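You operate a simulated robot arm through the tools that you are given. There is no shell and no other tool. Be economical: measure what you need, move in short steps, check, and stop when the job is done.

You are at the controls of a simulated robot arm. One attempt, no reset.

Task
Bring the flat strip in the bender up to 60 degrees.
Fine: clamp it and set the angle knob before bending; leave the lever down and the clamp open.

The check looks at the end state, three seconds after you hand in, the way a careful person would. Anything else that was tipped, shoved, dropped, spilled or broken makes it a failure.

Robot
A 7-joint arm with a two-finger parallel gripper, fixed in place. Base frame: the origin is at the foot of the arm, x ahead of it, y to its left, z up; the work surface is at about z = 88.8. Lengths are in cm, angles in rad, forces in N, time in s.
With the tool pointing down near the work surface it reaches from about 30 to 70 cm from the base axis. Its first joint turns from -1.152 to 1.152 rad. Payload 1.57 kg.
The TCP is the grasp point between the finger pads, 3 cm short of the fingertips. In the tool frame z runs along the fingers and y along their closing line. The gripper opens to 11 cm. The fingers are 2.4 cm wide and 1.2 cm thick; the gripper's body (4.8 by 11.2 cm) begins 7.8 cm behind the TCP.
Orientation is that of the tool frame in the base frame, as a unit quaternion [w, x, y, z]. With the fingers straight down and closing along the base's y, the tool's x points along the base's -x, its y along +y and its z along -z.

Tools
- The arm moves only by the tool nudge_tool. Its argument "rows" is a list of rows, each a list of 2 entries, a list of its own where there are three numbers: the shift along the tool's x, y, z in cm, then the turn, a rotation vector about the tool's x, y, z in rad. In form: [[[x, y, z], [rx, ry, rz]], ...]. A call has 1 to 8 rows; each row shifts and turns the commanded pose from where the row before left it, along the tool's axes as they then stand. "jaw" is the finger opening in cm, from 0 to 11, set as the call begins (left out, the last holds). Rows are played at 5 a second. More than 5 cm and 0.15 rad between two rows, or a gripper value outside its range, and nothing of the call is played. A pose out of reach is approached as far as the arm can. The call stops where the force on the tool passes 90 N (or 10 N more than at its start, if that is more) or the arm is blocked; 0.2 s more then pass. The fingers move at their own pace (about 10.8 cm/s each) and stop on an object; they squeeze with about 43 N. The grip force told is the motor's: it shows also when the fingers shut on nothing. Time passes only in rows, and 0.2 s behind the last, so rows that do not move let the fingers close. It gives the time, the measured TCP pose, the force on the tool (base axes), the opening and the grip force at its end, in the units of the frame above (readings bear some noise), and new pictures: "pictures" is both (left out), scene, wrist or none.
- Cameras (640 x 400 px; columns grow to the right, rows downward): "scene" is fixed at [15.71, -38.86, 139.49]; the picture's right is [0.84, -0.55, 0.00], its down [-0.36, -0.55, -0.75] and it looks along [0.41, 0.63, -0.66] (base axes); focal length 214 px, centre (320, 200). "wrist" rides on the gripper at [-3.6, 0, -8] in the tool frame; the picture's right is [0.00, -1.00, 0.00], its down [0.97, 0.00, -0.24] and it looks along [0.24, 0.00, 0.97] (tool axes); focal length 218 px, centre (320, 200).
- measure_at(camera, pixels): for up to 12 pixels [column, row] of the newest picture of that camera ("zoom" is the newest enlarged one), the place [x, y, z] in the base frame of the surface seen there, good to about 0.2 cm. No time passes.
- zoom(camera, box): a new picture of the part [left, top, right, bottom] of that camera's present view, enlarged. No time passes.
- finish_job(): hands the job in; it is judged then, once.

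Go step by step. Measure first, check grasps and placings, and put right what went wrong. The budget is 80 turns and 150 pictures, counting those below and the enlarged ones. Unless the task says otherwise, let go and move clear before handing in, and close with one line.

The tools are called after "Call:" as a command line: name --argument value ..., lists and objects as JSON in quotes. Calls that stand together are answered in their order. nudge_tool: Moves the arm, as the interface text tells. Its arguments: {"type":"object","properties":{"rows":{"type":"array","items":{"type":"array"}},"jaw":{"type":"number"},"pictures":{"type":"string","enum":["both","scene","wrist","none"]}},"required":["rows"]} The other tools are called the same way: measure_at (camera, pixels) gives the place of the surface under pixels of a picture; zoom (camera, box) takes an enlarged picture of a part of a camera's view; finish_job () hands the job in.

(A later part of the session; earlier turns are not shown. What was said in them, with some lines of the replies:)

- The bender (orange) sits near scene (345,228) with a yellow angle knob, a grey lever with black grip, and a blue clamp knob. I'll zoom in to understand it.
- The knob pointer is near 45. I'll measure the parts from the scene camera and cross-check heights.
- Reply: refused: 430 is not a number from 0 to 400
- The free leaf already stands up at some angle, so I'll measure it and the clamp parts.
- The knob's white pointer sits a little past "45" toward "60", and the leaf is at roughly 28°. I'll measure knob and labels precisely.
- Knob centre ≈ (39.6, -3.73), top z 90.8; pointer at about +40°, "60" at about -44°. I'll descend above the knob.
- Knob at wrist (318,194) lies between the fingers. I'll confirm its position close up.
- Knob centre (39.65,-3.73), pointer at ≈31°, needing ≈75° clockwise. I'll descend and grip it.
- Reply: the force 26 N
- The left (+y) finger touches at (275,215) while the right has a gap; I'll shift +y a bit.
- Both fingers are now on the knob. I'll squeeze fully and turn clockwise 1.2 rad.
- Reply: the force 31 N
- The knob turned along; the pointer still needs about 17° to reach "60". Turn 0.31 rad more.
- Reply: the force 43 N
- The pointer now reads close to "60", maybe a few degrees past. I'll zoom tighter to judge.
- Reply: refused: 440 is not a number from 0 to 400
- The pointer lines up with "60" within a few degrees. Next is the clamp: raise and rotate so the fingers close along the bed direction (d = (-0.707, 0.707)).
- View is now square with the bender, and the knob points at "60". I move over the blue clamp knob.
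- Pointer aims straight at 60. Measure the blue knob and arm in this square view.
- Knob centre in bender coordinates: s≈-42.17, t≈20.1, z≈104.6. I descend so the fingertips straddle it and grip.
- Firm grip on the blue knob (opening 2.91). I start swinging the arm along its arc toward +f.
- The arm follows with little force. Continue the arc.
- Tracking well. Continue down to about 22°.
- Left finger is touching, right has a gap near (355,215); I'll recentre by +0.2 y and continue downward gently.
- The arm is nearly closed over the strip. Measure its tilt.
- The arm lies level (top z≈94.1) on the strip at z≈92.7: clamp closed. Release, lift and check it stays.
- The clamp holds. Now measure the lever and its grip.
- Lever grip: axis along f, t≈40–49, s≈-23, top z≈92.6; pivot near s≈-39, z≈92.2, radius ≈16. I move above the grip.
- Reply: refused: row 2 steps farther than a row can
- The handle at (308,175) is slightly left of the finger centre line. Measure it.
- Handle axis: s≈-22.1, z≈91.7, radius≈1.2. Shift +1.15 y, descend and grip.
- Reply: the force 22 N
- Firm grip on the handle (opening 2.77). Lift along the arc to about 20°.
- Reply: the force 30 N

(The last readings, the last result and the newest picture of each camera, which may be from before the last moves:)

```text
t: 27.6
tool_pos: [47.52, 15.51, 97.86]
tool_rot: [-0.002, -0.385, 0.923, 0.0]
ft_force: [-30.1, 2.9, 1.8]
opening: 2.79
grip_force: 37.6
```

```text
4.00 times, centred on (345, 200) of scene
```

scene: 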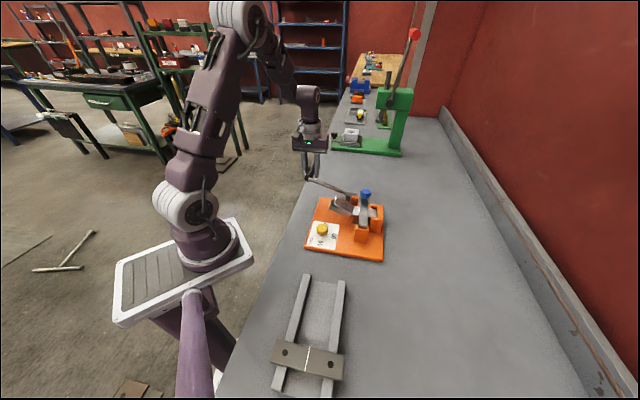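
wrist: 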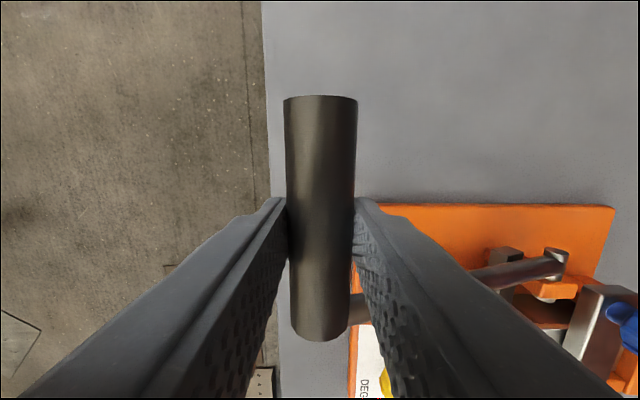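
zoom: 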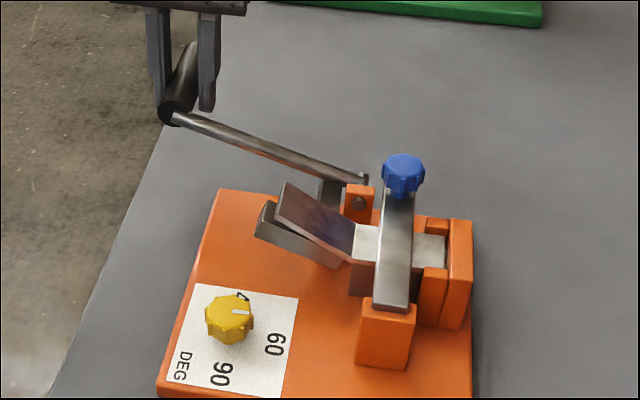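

The wiper is just about to reach the leaf; the lever moves smoothly. Continue to ~38°.

Call:
nudge_tool --rows '[[[0, -0.2, -0.7], [0, 0, 0]], [[0, -0.27, -0.68], [0, 0, 0]], [[0, -0.31, -0.68], [0, 0, 0]], [[0, -0.33, -0.65], [0, 0, 0]], [[0, -0.36, -0.65], [0, 0, 0]], [[0, -0.39, -0.62], [0, 0, 0]], [[0, -0.41, -0.61], [0, 0, 0]], [[0, -0.44, -0.59], [0, 0, 0]]]'

Call:
zoom --camera "scene" --box '[290, 150, 400, 250]'

```text
t: 29.4
tool_pos: [49.33, 13.7, 103.18]
tool_rot: [0.001, -0.384, 0.924, 0.003]
ft_force: [-34.5, 32.6, 21.2]
opening: 2.78
grip_force: 37.9
```

scene: 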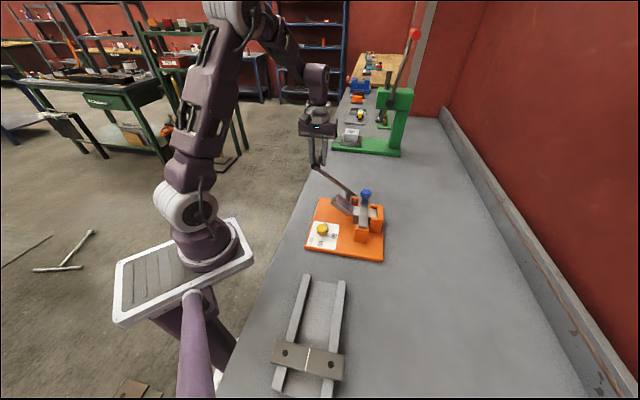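
wrist: 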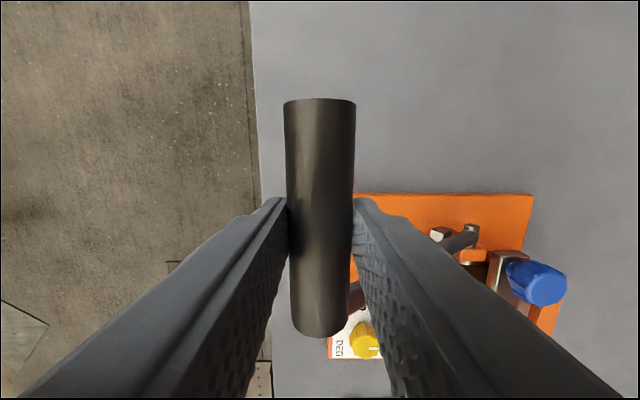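

```text
4.00 times, centred on (345, 200) of scene
```

zoom: 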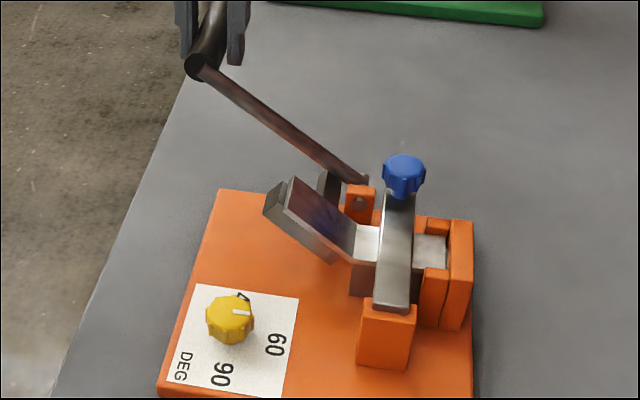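

Strip bending has begun (leaf now ~38°). There's some radial force, so I adjust the path to radius 17.25 and go on to ~48°.

Call:
nudge_tool --rows '[[[0, -0.03, -0.25], [0, 0, 0]], [[0, -0.03, -0.25], [0, 0, 0]], [[0, -0.25, -0.28], [0, 0, 0]], [[0, -0.25, -0.28], [0, 0, 0]], [[0, -0.31, -0.33], [0, 0, 0]], [[0, -0.31, -0.33], [0, 0, 0]], [[0, -0.33, -0.31], [0, 0, 0]], [[0, -0.33, -0.31], [0, 0, 0]]]' --pictures "none"

```text
t: 31.2
tool_pos: [50.91, 12.04, 105.63]
tool_rot: [0.001, -0.383, 0.924, -0.001]
ft_force: [-2.3, 18.3, 2.9]
opening: 2.76
grip_force: 38.0
```

On track at ~48° with low force. Continue to ~58°.

Call:
nudge_tool --rows '[[[0, -0.34, -0.3], [0, 0, 0]], [[0, -0.34, -0.29], [0, 0, 0]], [[0, -0.36, -0.28], [0, 0, 0]], [[0, -0.36, -0.27], [0, 0, 0]], [[0, -0.37, -0.26], [0, 0, 0]], [[0, -0.37, -0.25], [0, 0, 0]], [[0, 0, 0], [0, 0, 0]]]'

Call:
zoom --camera "scene" --box '[290, 150, 400, 250]'

```text
t: 32.8
tool_pos: [52.27, 10.57, 107.17]
tool_rot: [0.0, -0.383, 0.924, 0.0]
ft_force: [-8.7, 13.5, 8.3]
opening: 2.76
grip_force: 37.5
```

scene: 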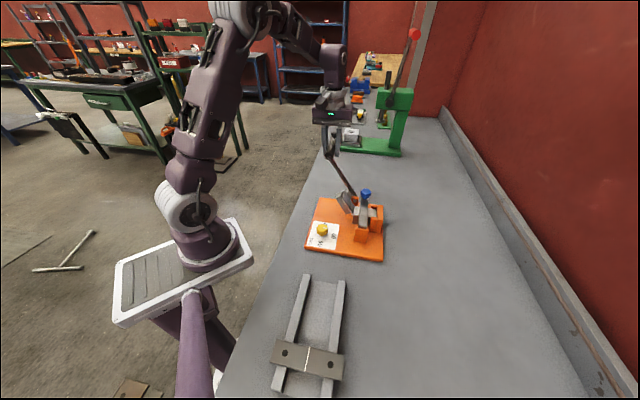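
wrist: 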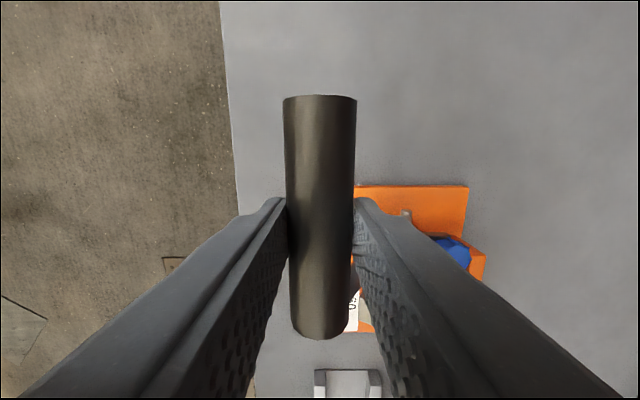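

```text
4.00 times, centred on (345, 200) of scene
```

zoom: 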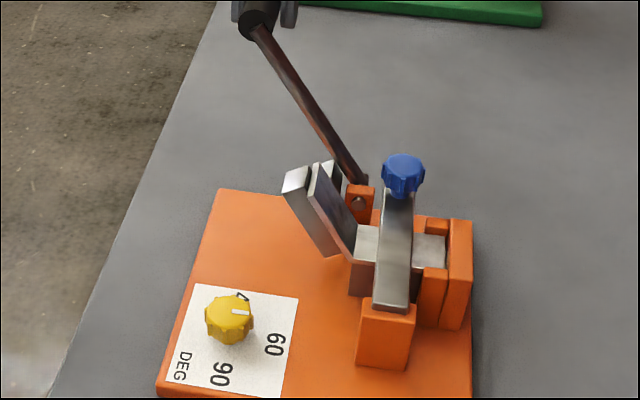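

Lever at ≈56.5°, no stop yet. Advance in small steps to feel for the stop.

Call:
nudge_tool --rows '[[[0, -0.25, -0.16], [0, 0, 0]], [[0, -0.25, -0.16], [0, 0, 0]], [[0, -0.26, -0.15], [0, 0, 0]], [[0, -0.26, -0.15], [0, 0, 0]], [[0, 0, 0], [0, 0, 0]]]' --pictures "none"

```text
t: 34.0
tool_pos: [52.92, 10.08, 107.85]
tool_rot: [-0.003, -0.383, 0.924, 0.003]
ft_force: [-33.7, 23.3, -18.5]
opening: 2.74
grip_force: 37.5
```

Resistance rose to ~44 N tangentially at ≈60°: that looks like the stop. A small extra push to confirm, then measure the leaf.

Call:
nudge_tool --rows '[[[0, -0.2, -0.11], [0, 0, 0]], [[0, 0, 0], [0, 0, 0]], [[0, 0, 0], [0, 0, 0]]]' --pictures "scene"

Call:
zoom --camera "scene" --box '[325, 180, 389, 220]'

```text
t: 34.8
tool_pos: [52.99, 10.07, 107.94]
tool_rot: [-0.003, -0.384, 0.923, 0.006]
ft_force: [-41.0, 33.5, -28.1]
opening: 2.79
grip_force: 38.2
```

scene: 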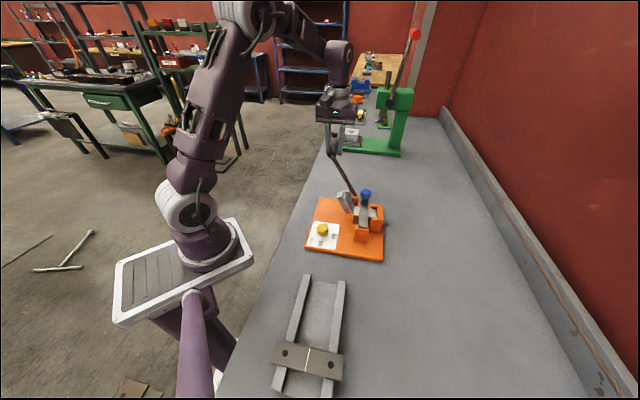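

```text
10.00 times, centred on (357, 200) of scene
```

zoom: 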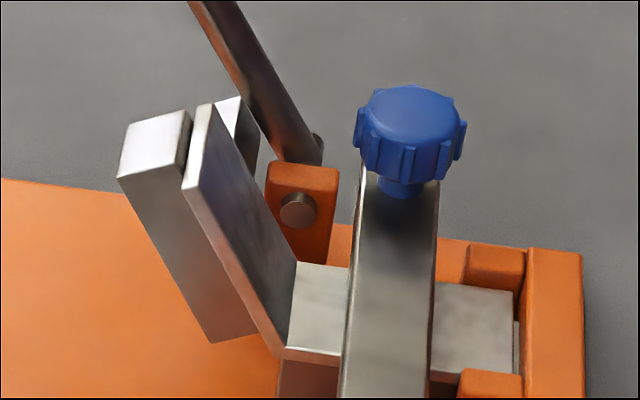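

Hardly any motion with force up to ~60 N: the stop is reached. Measure the leaf.

Call:
measure_at --camera "zoom" --pixels '[[212, 115], [205, 175], [230, 160], [250, 230], [275, 260], [280, 320], [295, 270], [310, 300], [288, 345], [190, 180], [320, 340], [245, 200]]'

```text
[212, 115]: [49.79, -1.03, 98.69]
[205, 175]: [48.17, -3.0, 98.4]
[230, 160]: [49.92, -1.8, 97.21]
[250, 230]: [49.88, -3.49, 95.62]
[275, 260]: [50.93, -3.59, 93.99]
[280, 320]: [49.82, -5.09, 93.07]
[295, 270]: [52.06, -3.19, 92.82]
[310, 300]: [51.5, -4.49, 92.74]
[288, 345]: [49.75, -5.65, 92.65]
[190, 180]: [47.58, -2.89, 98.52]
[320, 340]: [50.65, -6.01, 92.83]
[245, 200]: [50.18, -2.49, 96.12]
```

The leaf measures ~61–63° against the stop. Now bring the lever back down along the arc, first half.

Call:
nudge_tool --rows '[[[0, 1.23, 0.73], [0, 0, 0]], [[0, 1.22, 0.88], [0, 0, 0]], [[0, 1.14, 0.97], [0, 0, 0]], [[0, 1.06, 1.08], [0, 0, 0]], [[0, 0.96, 1.16], [0, 0, 0]], [[0, 0.85, 1.24], [0, 0, 0]], [[0, 0.74, 1.31], [0, 0, 0]], [[0, 0.62, 1.37], [0, 0, 0]]]' --pictures "scene"

Call:
zoom --camera "scene" --box '[325, 180, 389, 220]'

Call:
measure_at --camera "zoom" --pixels '[[212, 120], [205, 175], [230, 160], [250, 230], [270, 260], [277, 325], [295, 270], [310, 300], [288, 345], [220, 205], [320, 340], [245, 200]]'

```text
t: 36.6
tool_pos: [47.77, 15.11, 99.29]
tool_rot: [-0.002, -0.382, 0.924, -0.001]
ft_force: [-2.4, -7.3, -2.1]
opening: 2.77
grip_force: 38.5
```

scene: 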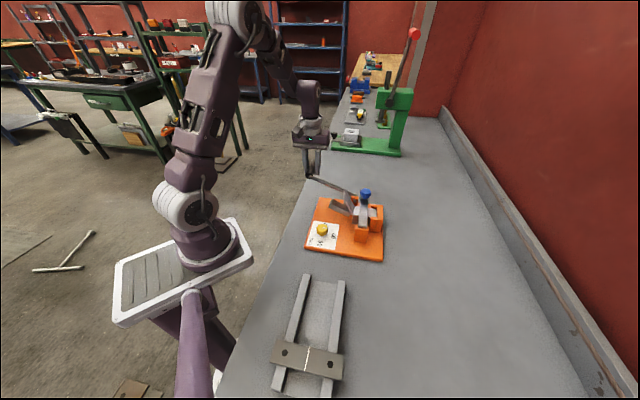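

```text
10.00 times, centred on (357, 200) of scene
```

zoom: 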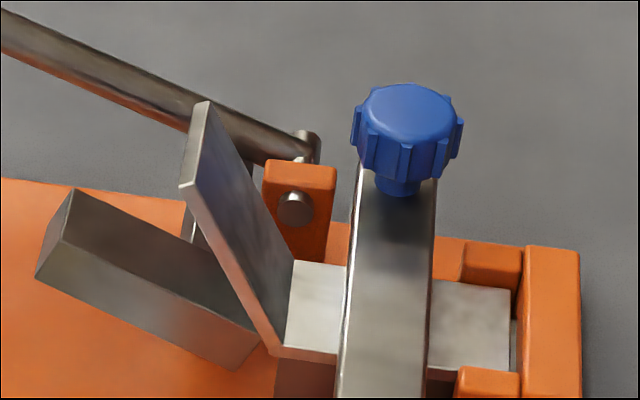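

```text
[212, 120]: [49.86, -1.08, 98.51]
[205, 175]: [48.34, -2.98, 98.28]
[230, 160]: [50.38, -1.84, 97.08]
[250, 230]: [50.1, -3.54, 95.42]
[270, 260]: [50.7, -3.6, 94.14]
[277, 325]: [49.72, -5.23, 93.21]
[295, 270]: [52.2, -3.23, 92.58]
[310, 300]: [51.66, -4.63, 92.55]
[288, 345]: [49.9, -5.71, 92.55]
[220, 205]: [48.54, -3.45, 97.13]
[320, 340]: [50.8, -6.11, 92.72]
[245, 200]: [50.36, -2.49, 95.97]
```

The leaf keeps its angle (~61°). Finish lowering the lever to its rest.

Call:
nudge_tool --rows '[[[0, 0.51, 1.42], [0, 0, 0]], [[0, 0.37, 1.45], [0, 0, 0]], [[0, 0.25, 1.49], [0, 0, 0]], [[0, 0.12, 1.5], [0, 0, 0]], [[0, 0, 0.7], [0, 0, 0]], [[0, 0, 0.35], [0, 0, 0]], [[0, 0, 0], [0, 0, 0]]]'

```text
t: 38.2
tool_pos: [47.13, 16.1, 92.48]
tool_rot: [0.003, -0.384, 0.923, 0.001]
ft_force: [13.8, -16.6, 29.8]
opening: 2.75
grip_force: 37.8
```

scene: 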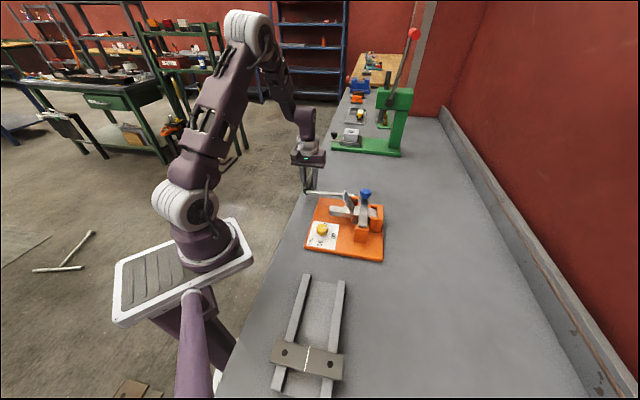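
wrist: 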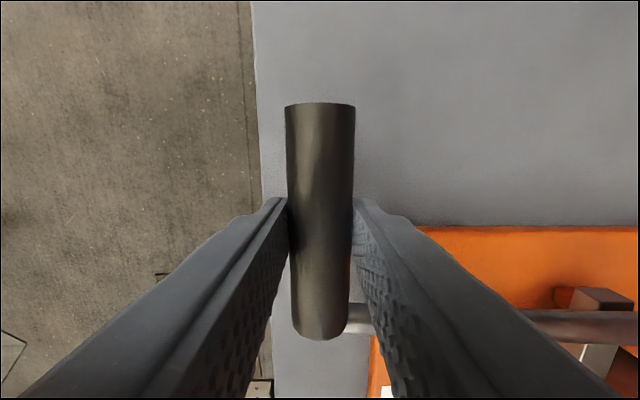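

Lever bottomed (30 N). Release, lift, and move back over the blue clamp knob.

Call:
nudge_tool --rows '[[[0, 0, 0], [0, 0, 0]], [[0, 0, 0], [0, 0, 0]], [[0, 0, -3], [0, 0, 0]], [[0, 0, -4.5], [0, 0, 0]], [[0, 0, -4.5], [0, 0, 0]], [[0, 0, -3], [0, 0, 0]], [[1, -3.5, 0], [0, 0, 0]], [[1, -3.5, 0], [0, 0, 0]]]' --jaw 6 --pictures "none"

Call:
nudge_tool --rows '[[[1, -3.5, 0], [0, 0, 0]], [[1, -3.5, 0], [0, 0, 0]], [[1, -3.5, 0], [0, 0, 0]], [[0.8, -2.6, 0], [0, 0, 0]], [[0, 0, 0], [0, 0, 0]]]'

```text
t: 40.0
tool_pos: [50.42, 9.86, 107.55]
tool_rot: [0.0, -0.383, 0.924, 0.0]
ft_force: [1.2, -0.8, 0.2]
opening: 6.0
grip_force: 0.1
```

```text
t: 41.2
tool_pos: [57.04, -2.5, 107.28]
tool_rot: [0.0, -0.384, 0.924, 0.0]
ft_force: [-0.6, 0.4, -0.3]
opening: 6.01
grip_force: 0.1
```

scene: 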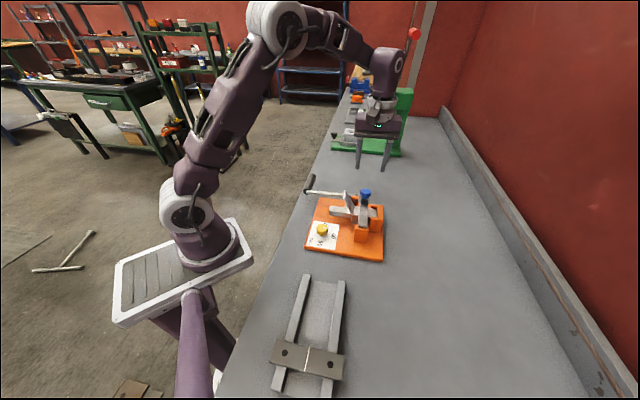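
wrist: 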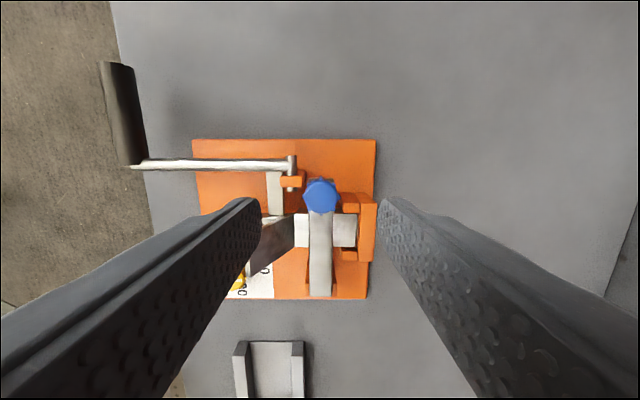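

The lever stays down; knob at (320,195). Measure it for the grasp.

Call:
measure_at --camera "wrist" --pixels '[[305, 195], [320, 195], [337, 195], [320, 180], [320, 210], [295, 180], [320, 230], [320, 290]]'

```text
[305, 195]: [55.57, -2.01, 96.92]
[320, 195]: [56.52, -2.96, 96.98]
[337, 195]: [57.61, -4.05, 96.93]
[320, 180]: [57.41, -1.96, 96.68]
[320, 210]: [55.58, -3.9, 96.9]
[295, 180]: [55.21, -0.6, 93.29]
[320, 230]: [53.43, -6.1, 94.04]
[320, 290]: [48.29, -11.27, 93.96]
```

Knob centre s≈-42.15, t≈37.85, top z≈97. Descend and grip.

Call:
nudge_tool --rows '[[[0.7, -0.05, 3], [0, 0, 0]], [[0, 0, 4], [0, 0, 0]], [[0, 0, 2.7], [0, 0, 0]], [[0, 0, 0], [0, 0, 0]]]' --pictures "none"

Call:
nudge_tool --rows '[[[0, 0, 0], [0, 0, 0]], [[0, 0, 0], [0, 0, 0]], [[0, 0, 0], [0, 0, 0]]]' --jaw 1.5

```text
t: 42.2
tool_pos: [56.42, -3.07, 97.63]
tool_rot: [0.0, -0.383, 0.924, 0.001]
ft_force: [0.4, 0.6, 0.6]
opening: 5.99
grip_force: 0.0
```

```text
t: 43.0
tool_pos: [56.47, -3.04, 97.55]
tool_rot: [0.0, -0.382, 0.924, 0.0]
ft_force: [1.3, -2.5, -3.2]
opening: 2.9
grip_force: 38.9
```

scene: 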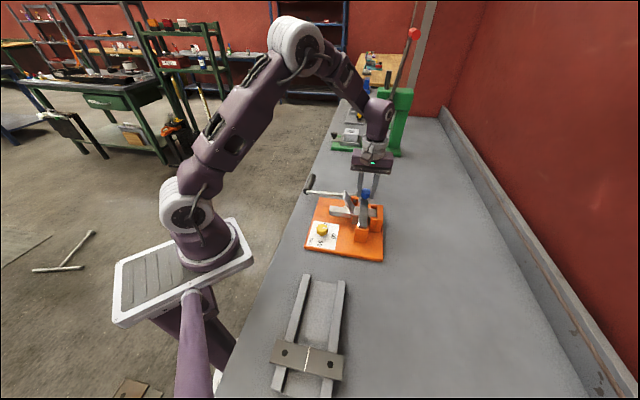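
wrist: 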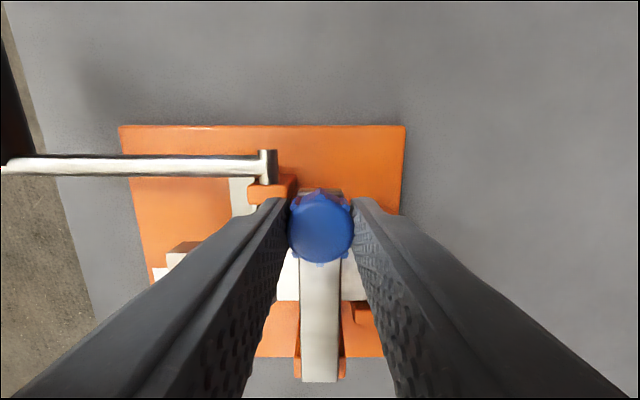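

Firm grip. Swing the clamp arm up along its arc (radius ≈12.3), first half.

Call:
nudge_tool --rows '[[[0.37, 0, -1.45], [0, 0, 0]], [[0.55, 0, -1.4], [0, 0, 0]], [[0.72, 0, -1.32], [0, 0, 0]], [[0.87, 0, -1.22], [0, 0, 0]], [[1.02, 0, -1.11], [0, 0, 0]], [[1.14, 0, -0.97], [0, 0, 0]], [[1.25, 0, -0.83], [0, 0, 0]], [[1.34, 0, -0.67], [0, 0, 0]]]'

```text
t: 44.8
tool_pos: [51.58, -8.06, 106.69]
tool_rot: [0.002, -0.382, 0.924, -0.001]
ft_force: [23.7, -9.3, -5.1]
opening: 2.91
grip_force: 38.3
```

scene: 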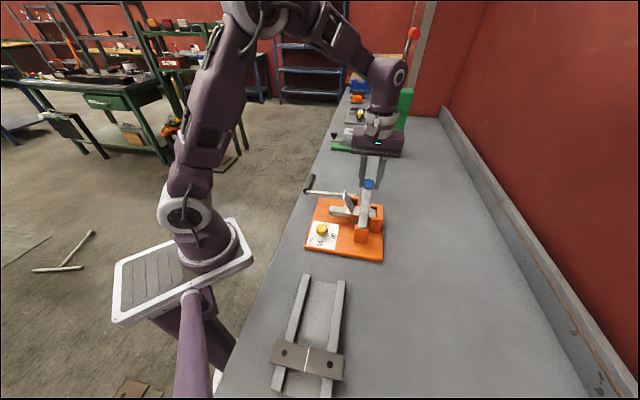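
wrist: 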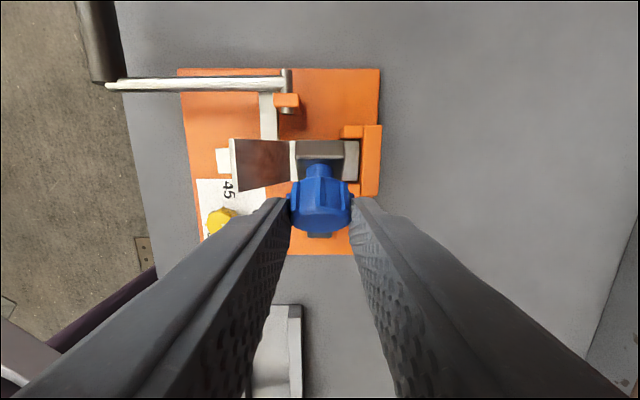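

The arm rises well. Continue to the open rest.

Call:
nudge_tool --rows '[[[1.42, 0, -0.5], [0, 0, 0]], [[1.47, 0, -0.33], [0, 0, 0]], [[1.49, 0, -0.14], [0, 0, 0]], [[1.5, 0, 0.04], [0, 0, 0]], [[1.49, 0, 0.22], [0, 0, 0]], [[1.44, 0, 0.4], [0, 0, 0]], [[0.84, 0, 0.36], [0, 0, 0]], [[0, 0, 0], [0, 0, 0]]]'

```text
t: 46.6
tool_pos: [44.62, -14.87, 106.64]
tool_rot: [0.0, -0.383, 0.924, 0.0]
ft_force: [12.9, -13.2, 3.4]
opening: 3.05
grip_force: 9.1
```

scene: 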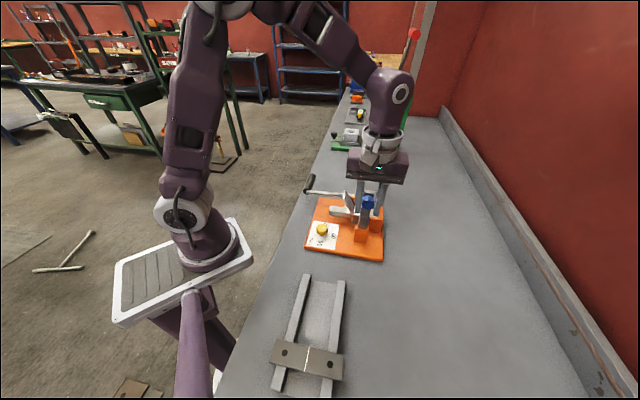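
wrist: 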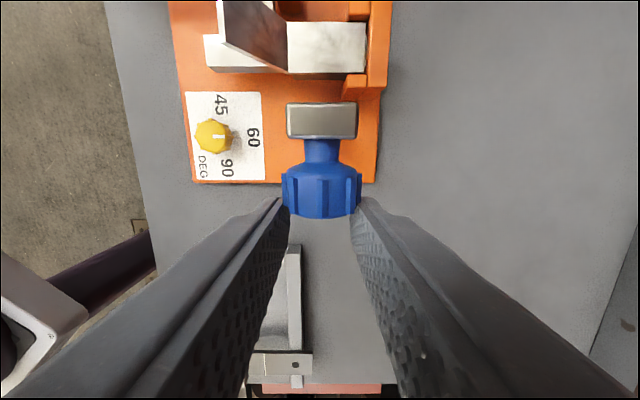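

The knob is slipping out of the pads ((320,195) is ahead of the fingers). I'll open slightly, advance, and regrip before finishing the last bit.

Call:
nudge_tool --rows '[[[0, 0, 0], [0, 0, 0]], [[0, 0, 0], [0, 0, 0]], [[-0.7, 0, 0], [0, 0, 0]], [[-0.6, 0, 0], [0, 0, 0]], [[0, 0, 0], [0, 0, 0]]]' --jaw 5

Call:
zoom --camera "scene" --box '[320, 170, 400, 240]'

```text
t: 47.8
tool_pos: [45.67, -13.73, 106.66]
tool_rot: [0.0, -0.383, 0.924, 0.0]
ft_force: [0.0, 2.1, 0.4]
opening: 5.0
grip_force: 0.0
```

scene: 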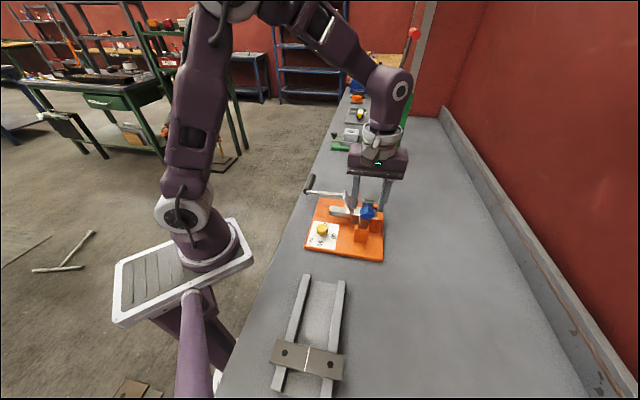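
wrist: 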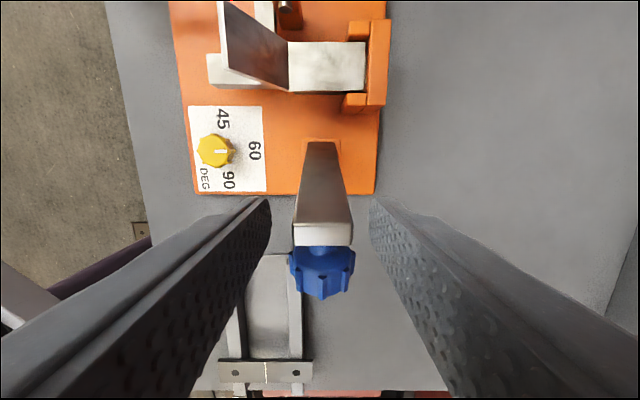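

```text
5.71 times, centred on (360, 205) of scene
```

zoom: 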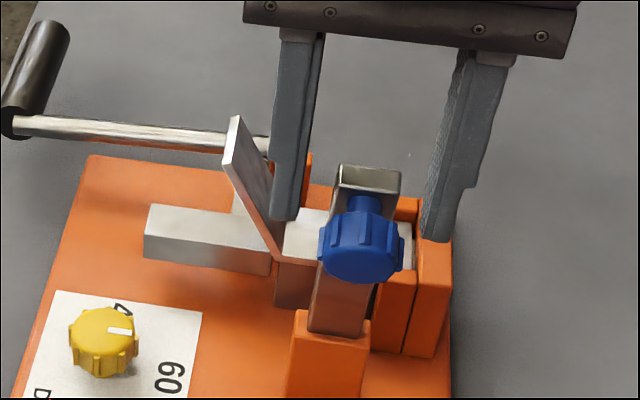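

On release the arm dropped to its open rest, as at the start. Lift straight up and away, then inspect the end state.

Call:
nudge_tool --rows '[[[0, 0, -3], [0, 0, 0]], [[0, 0, -4.5], [0, 0, 0]], [[0, 0, -4.5], [0, 0, 0]], [[0, 0, -3], [0, 0, 0]], [[0, 3, 0], [0, 0, 0]], [[0, 3, 0], [0, 0, 0]], [[0, 3, 0], [0, 0, 0]], [[0, 0, 0], [0, 0, 0]]]'

Call:
zoom --camera "scene" --box '[290, 165, 400, 270]'

Call:
zoom --camera "scene" --box '[325, 180, 389, 220]'

Call:
measure_at --camera "zoom" --pixels '[[212, 120], [205, 175], [230, 160], [250, 230], [270, 260], [277, 325], [295, 270], [310, 300], [190, 180], [220, 205], [320, 340], [245, 200]]'

Call:
measure_at --camera "scene" --pixels '[[308, 190], [311, 182], [330, 194], [350, 195], [367, 205]]'

```text
t: 49.6
tool_pos: [39.02, -7.57, 121.51]
tool_rot: [0.0, -0.384, 0.924, 0.0]
ft_force: [0.1, 0.3, -0.1]
opening: 5.01
grip_force: 0.0
```

scene: 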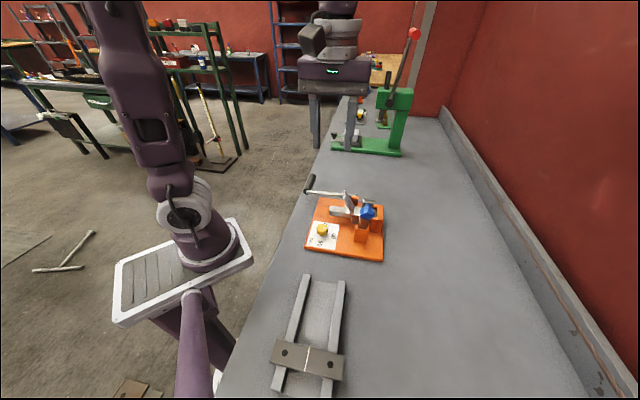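
wrist: 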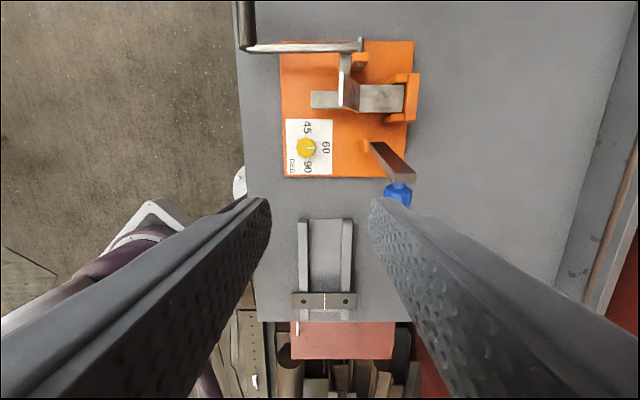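

```text
3.81 times, centred on (345, 218) of scene
```

zoom: 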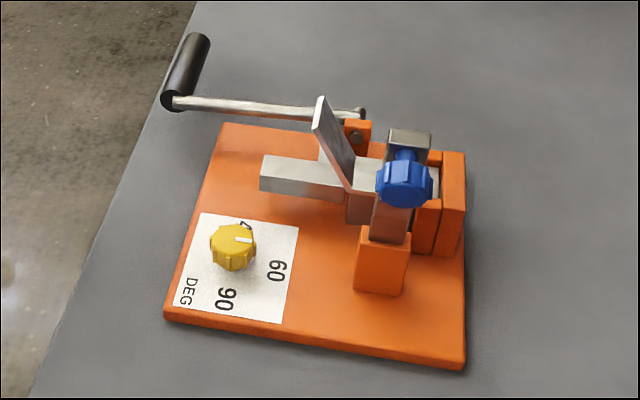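

```text
10.00 times, centred on (357, 200) of scene
```

zoom: 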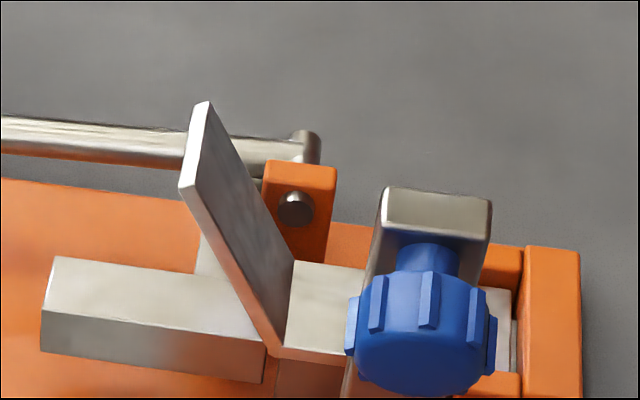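

```text
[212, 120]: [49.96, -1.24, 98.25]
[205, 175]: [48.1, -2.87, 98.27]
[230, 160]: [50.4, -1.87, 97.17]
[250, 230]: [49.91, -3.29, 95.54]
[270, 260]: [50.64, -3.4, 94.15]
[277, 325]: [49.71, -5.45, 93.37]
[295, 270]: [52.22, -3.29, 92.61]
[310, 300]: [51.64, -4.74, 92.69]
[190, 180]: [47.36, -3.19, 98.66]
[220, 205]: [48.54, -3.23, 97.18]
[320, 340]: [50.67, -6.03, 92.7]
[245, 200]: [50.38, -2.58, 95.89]
```

```text
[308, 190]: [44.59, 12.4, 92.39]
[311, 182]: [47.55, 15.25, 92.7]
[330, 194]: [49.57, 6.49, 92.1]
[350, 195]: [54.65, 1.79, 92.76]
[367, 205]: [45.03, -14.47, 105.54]
```

The end state checks out. The leaf stands at about 60°, the lever is down at its starting height, the clamp arm is back at its open rest, the knob points at 60, and the gripper is clear.

Call:
finish_job

```text
The job is handed in.
```

The strip is bent to about 60° (measurements of the leaf ranged from 58° to 64°). I set the angle knob to 60 and clamped the strip before bending; the lever is now down, the clamp open and the arm clear.
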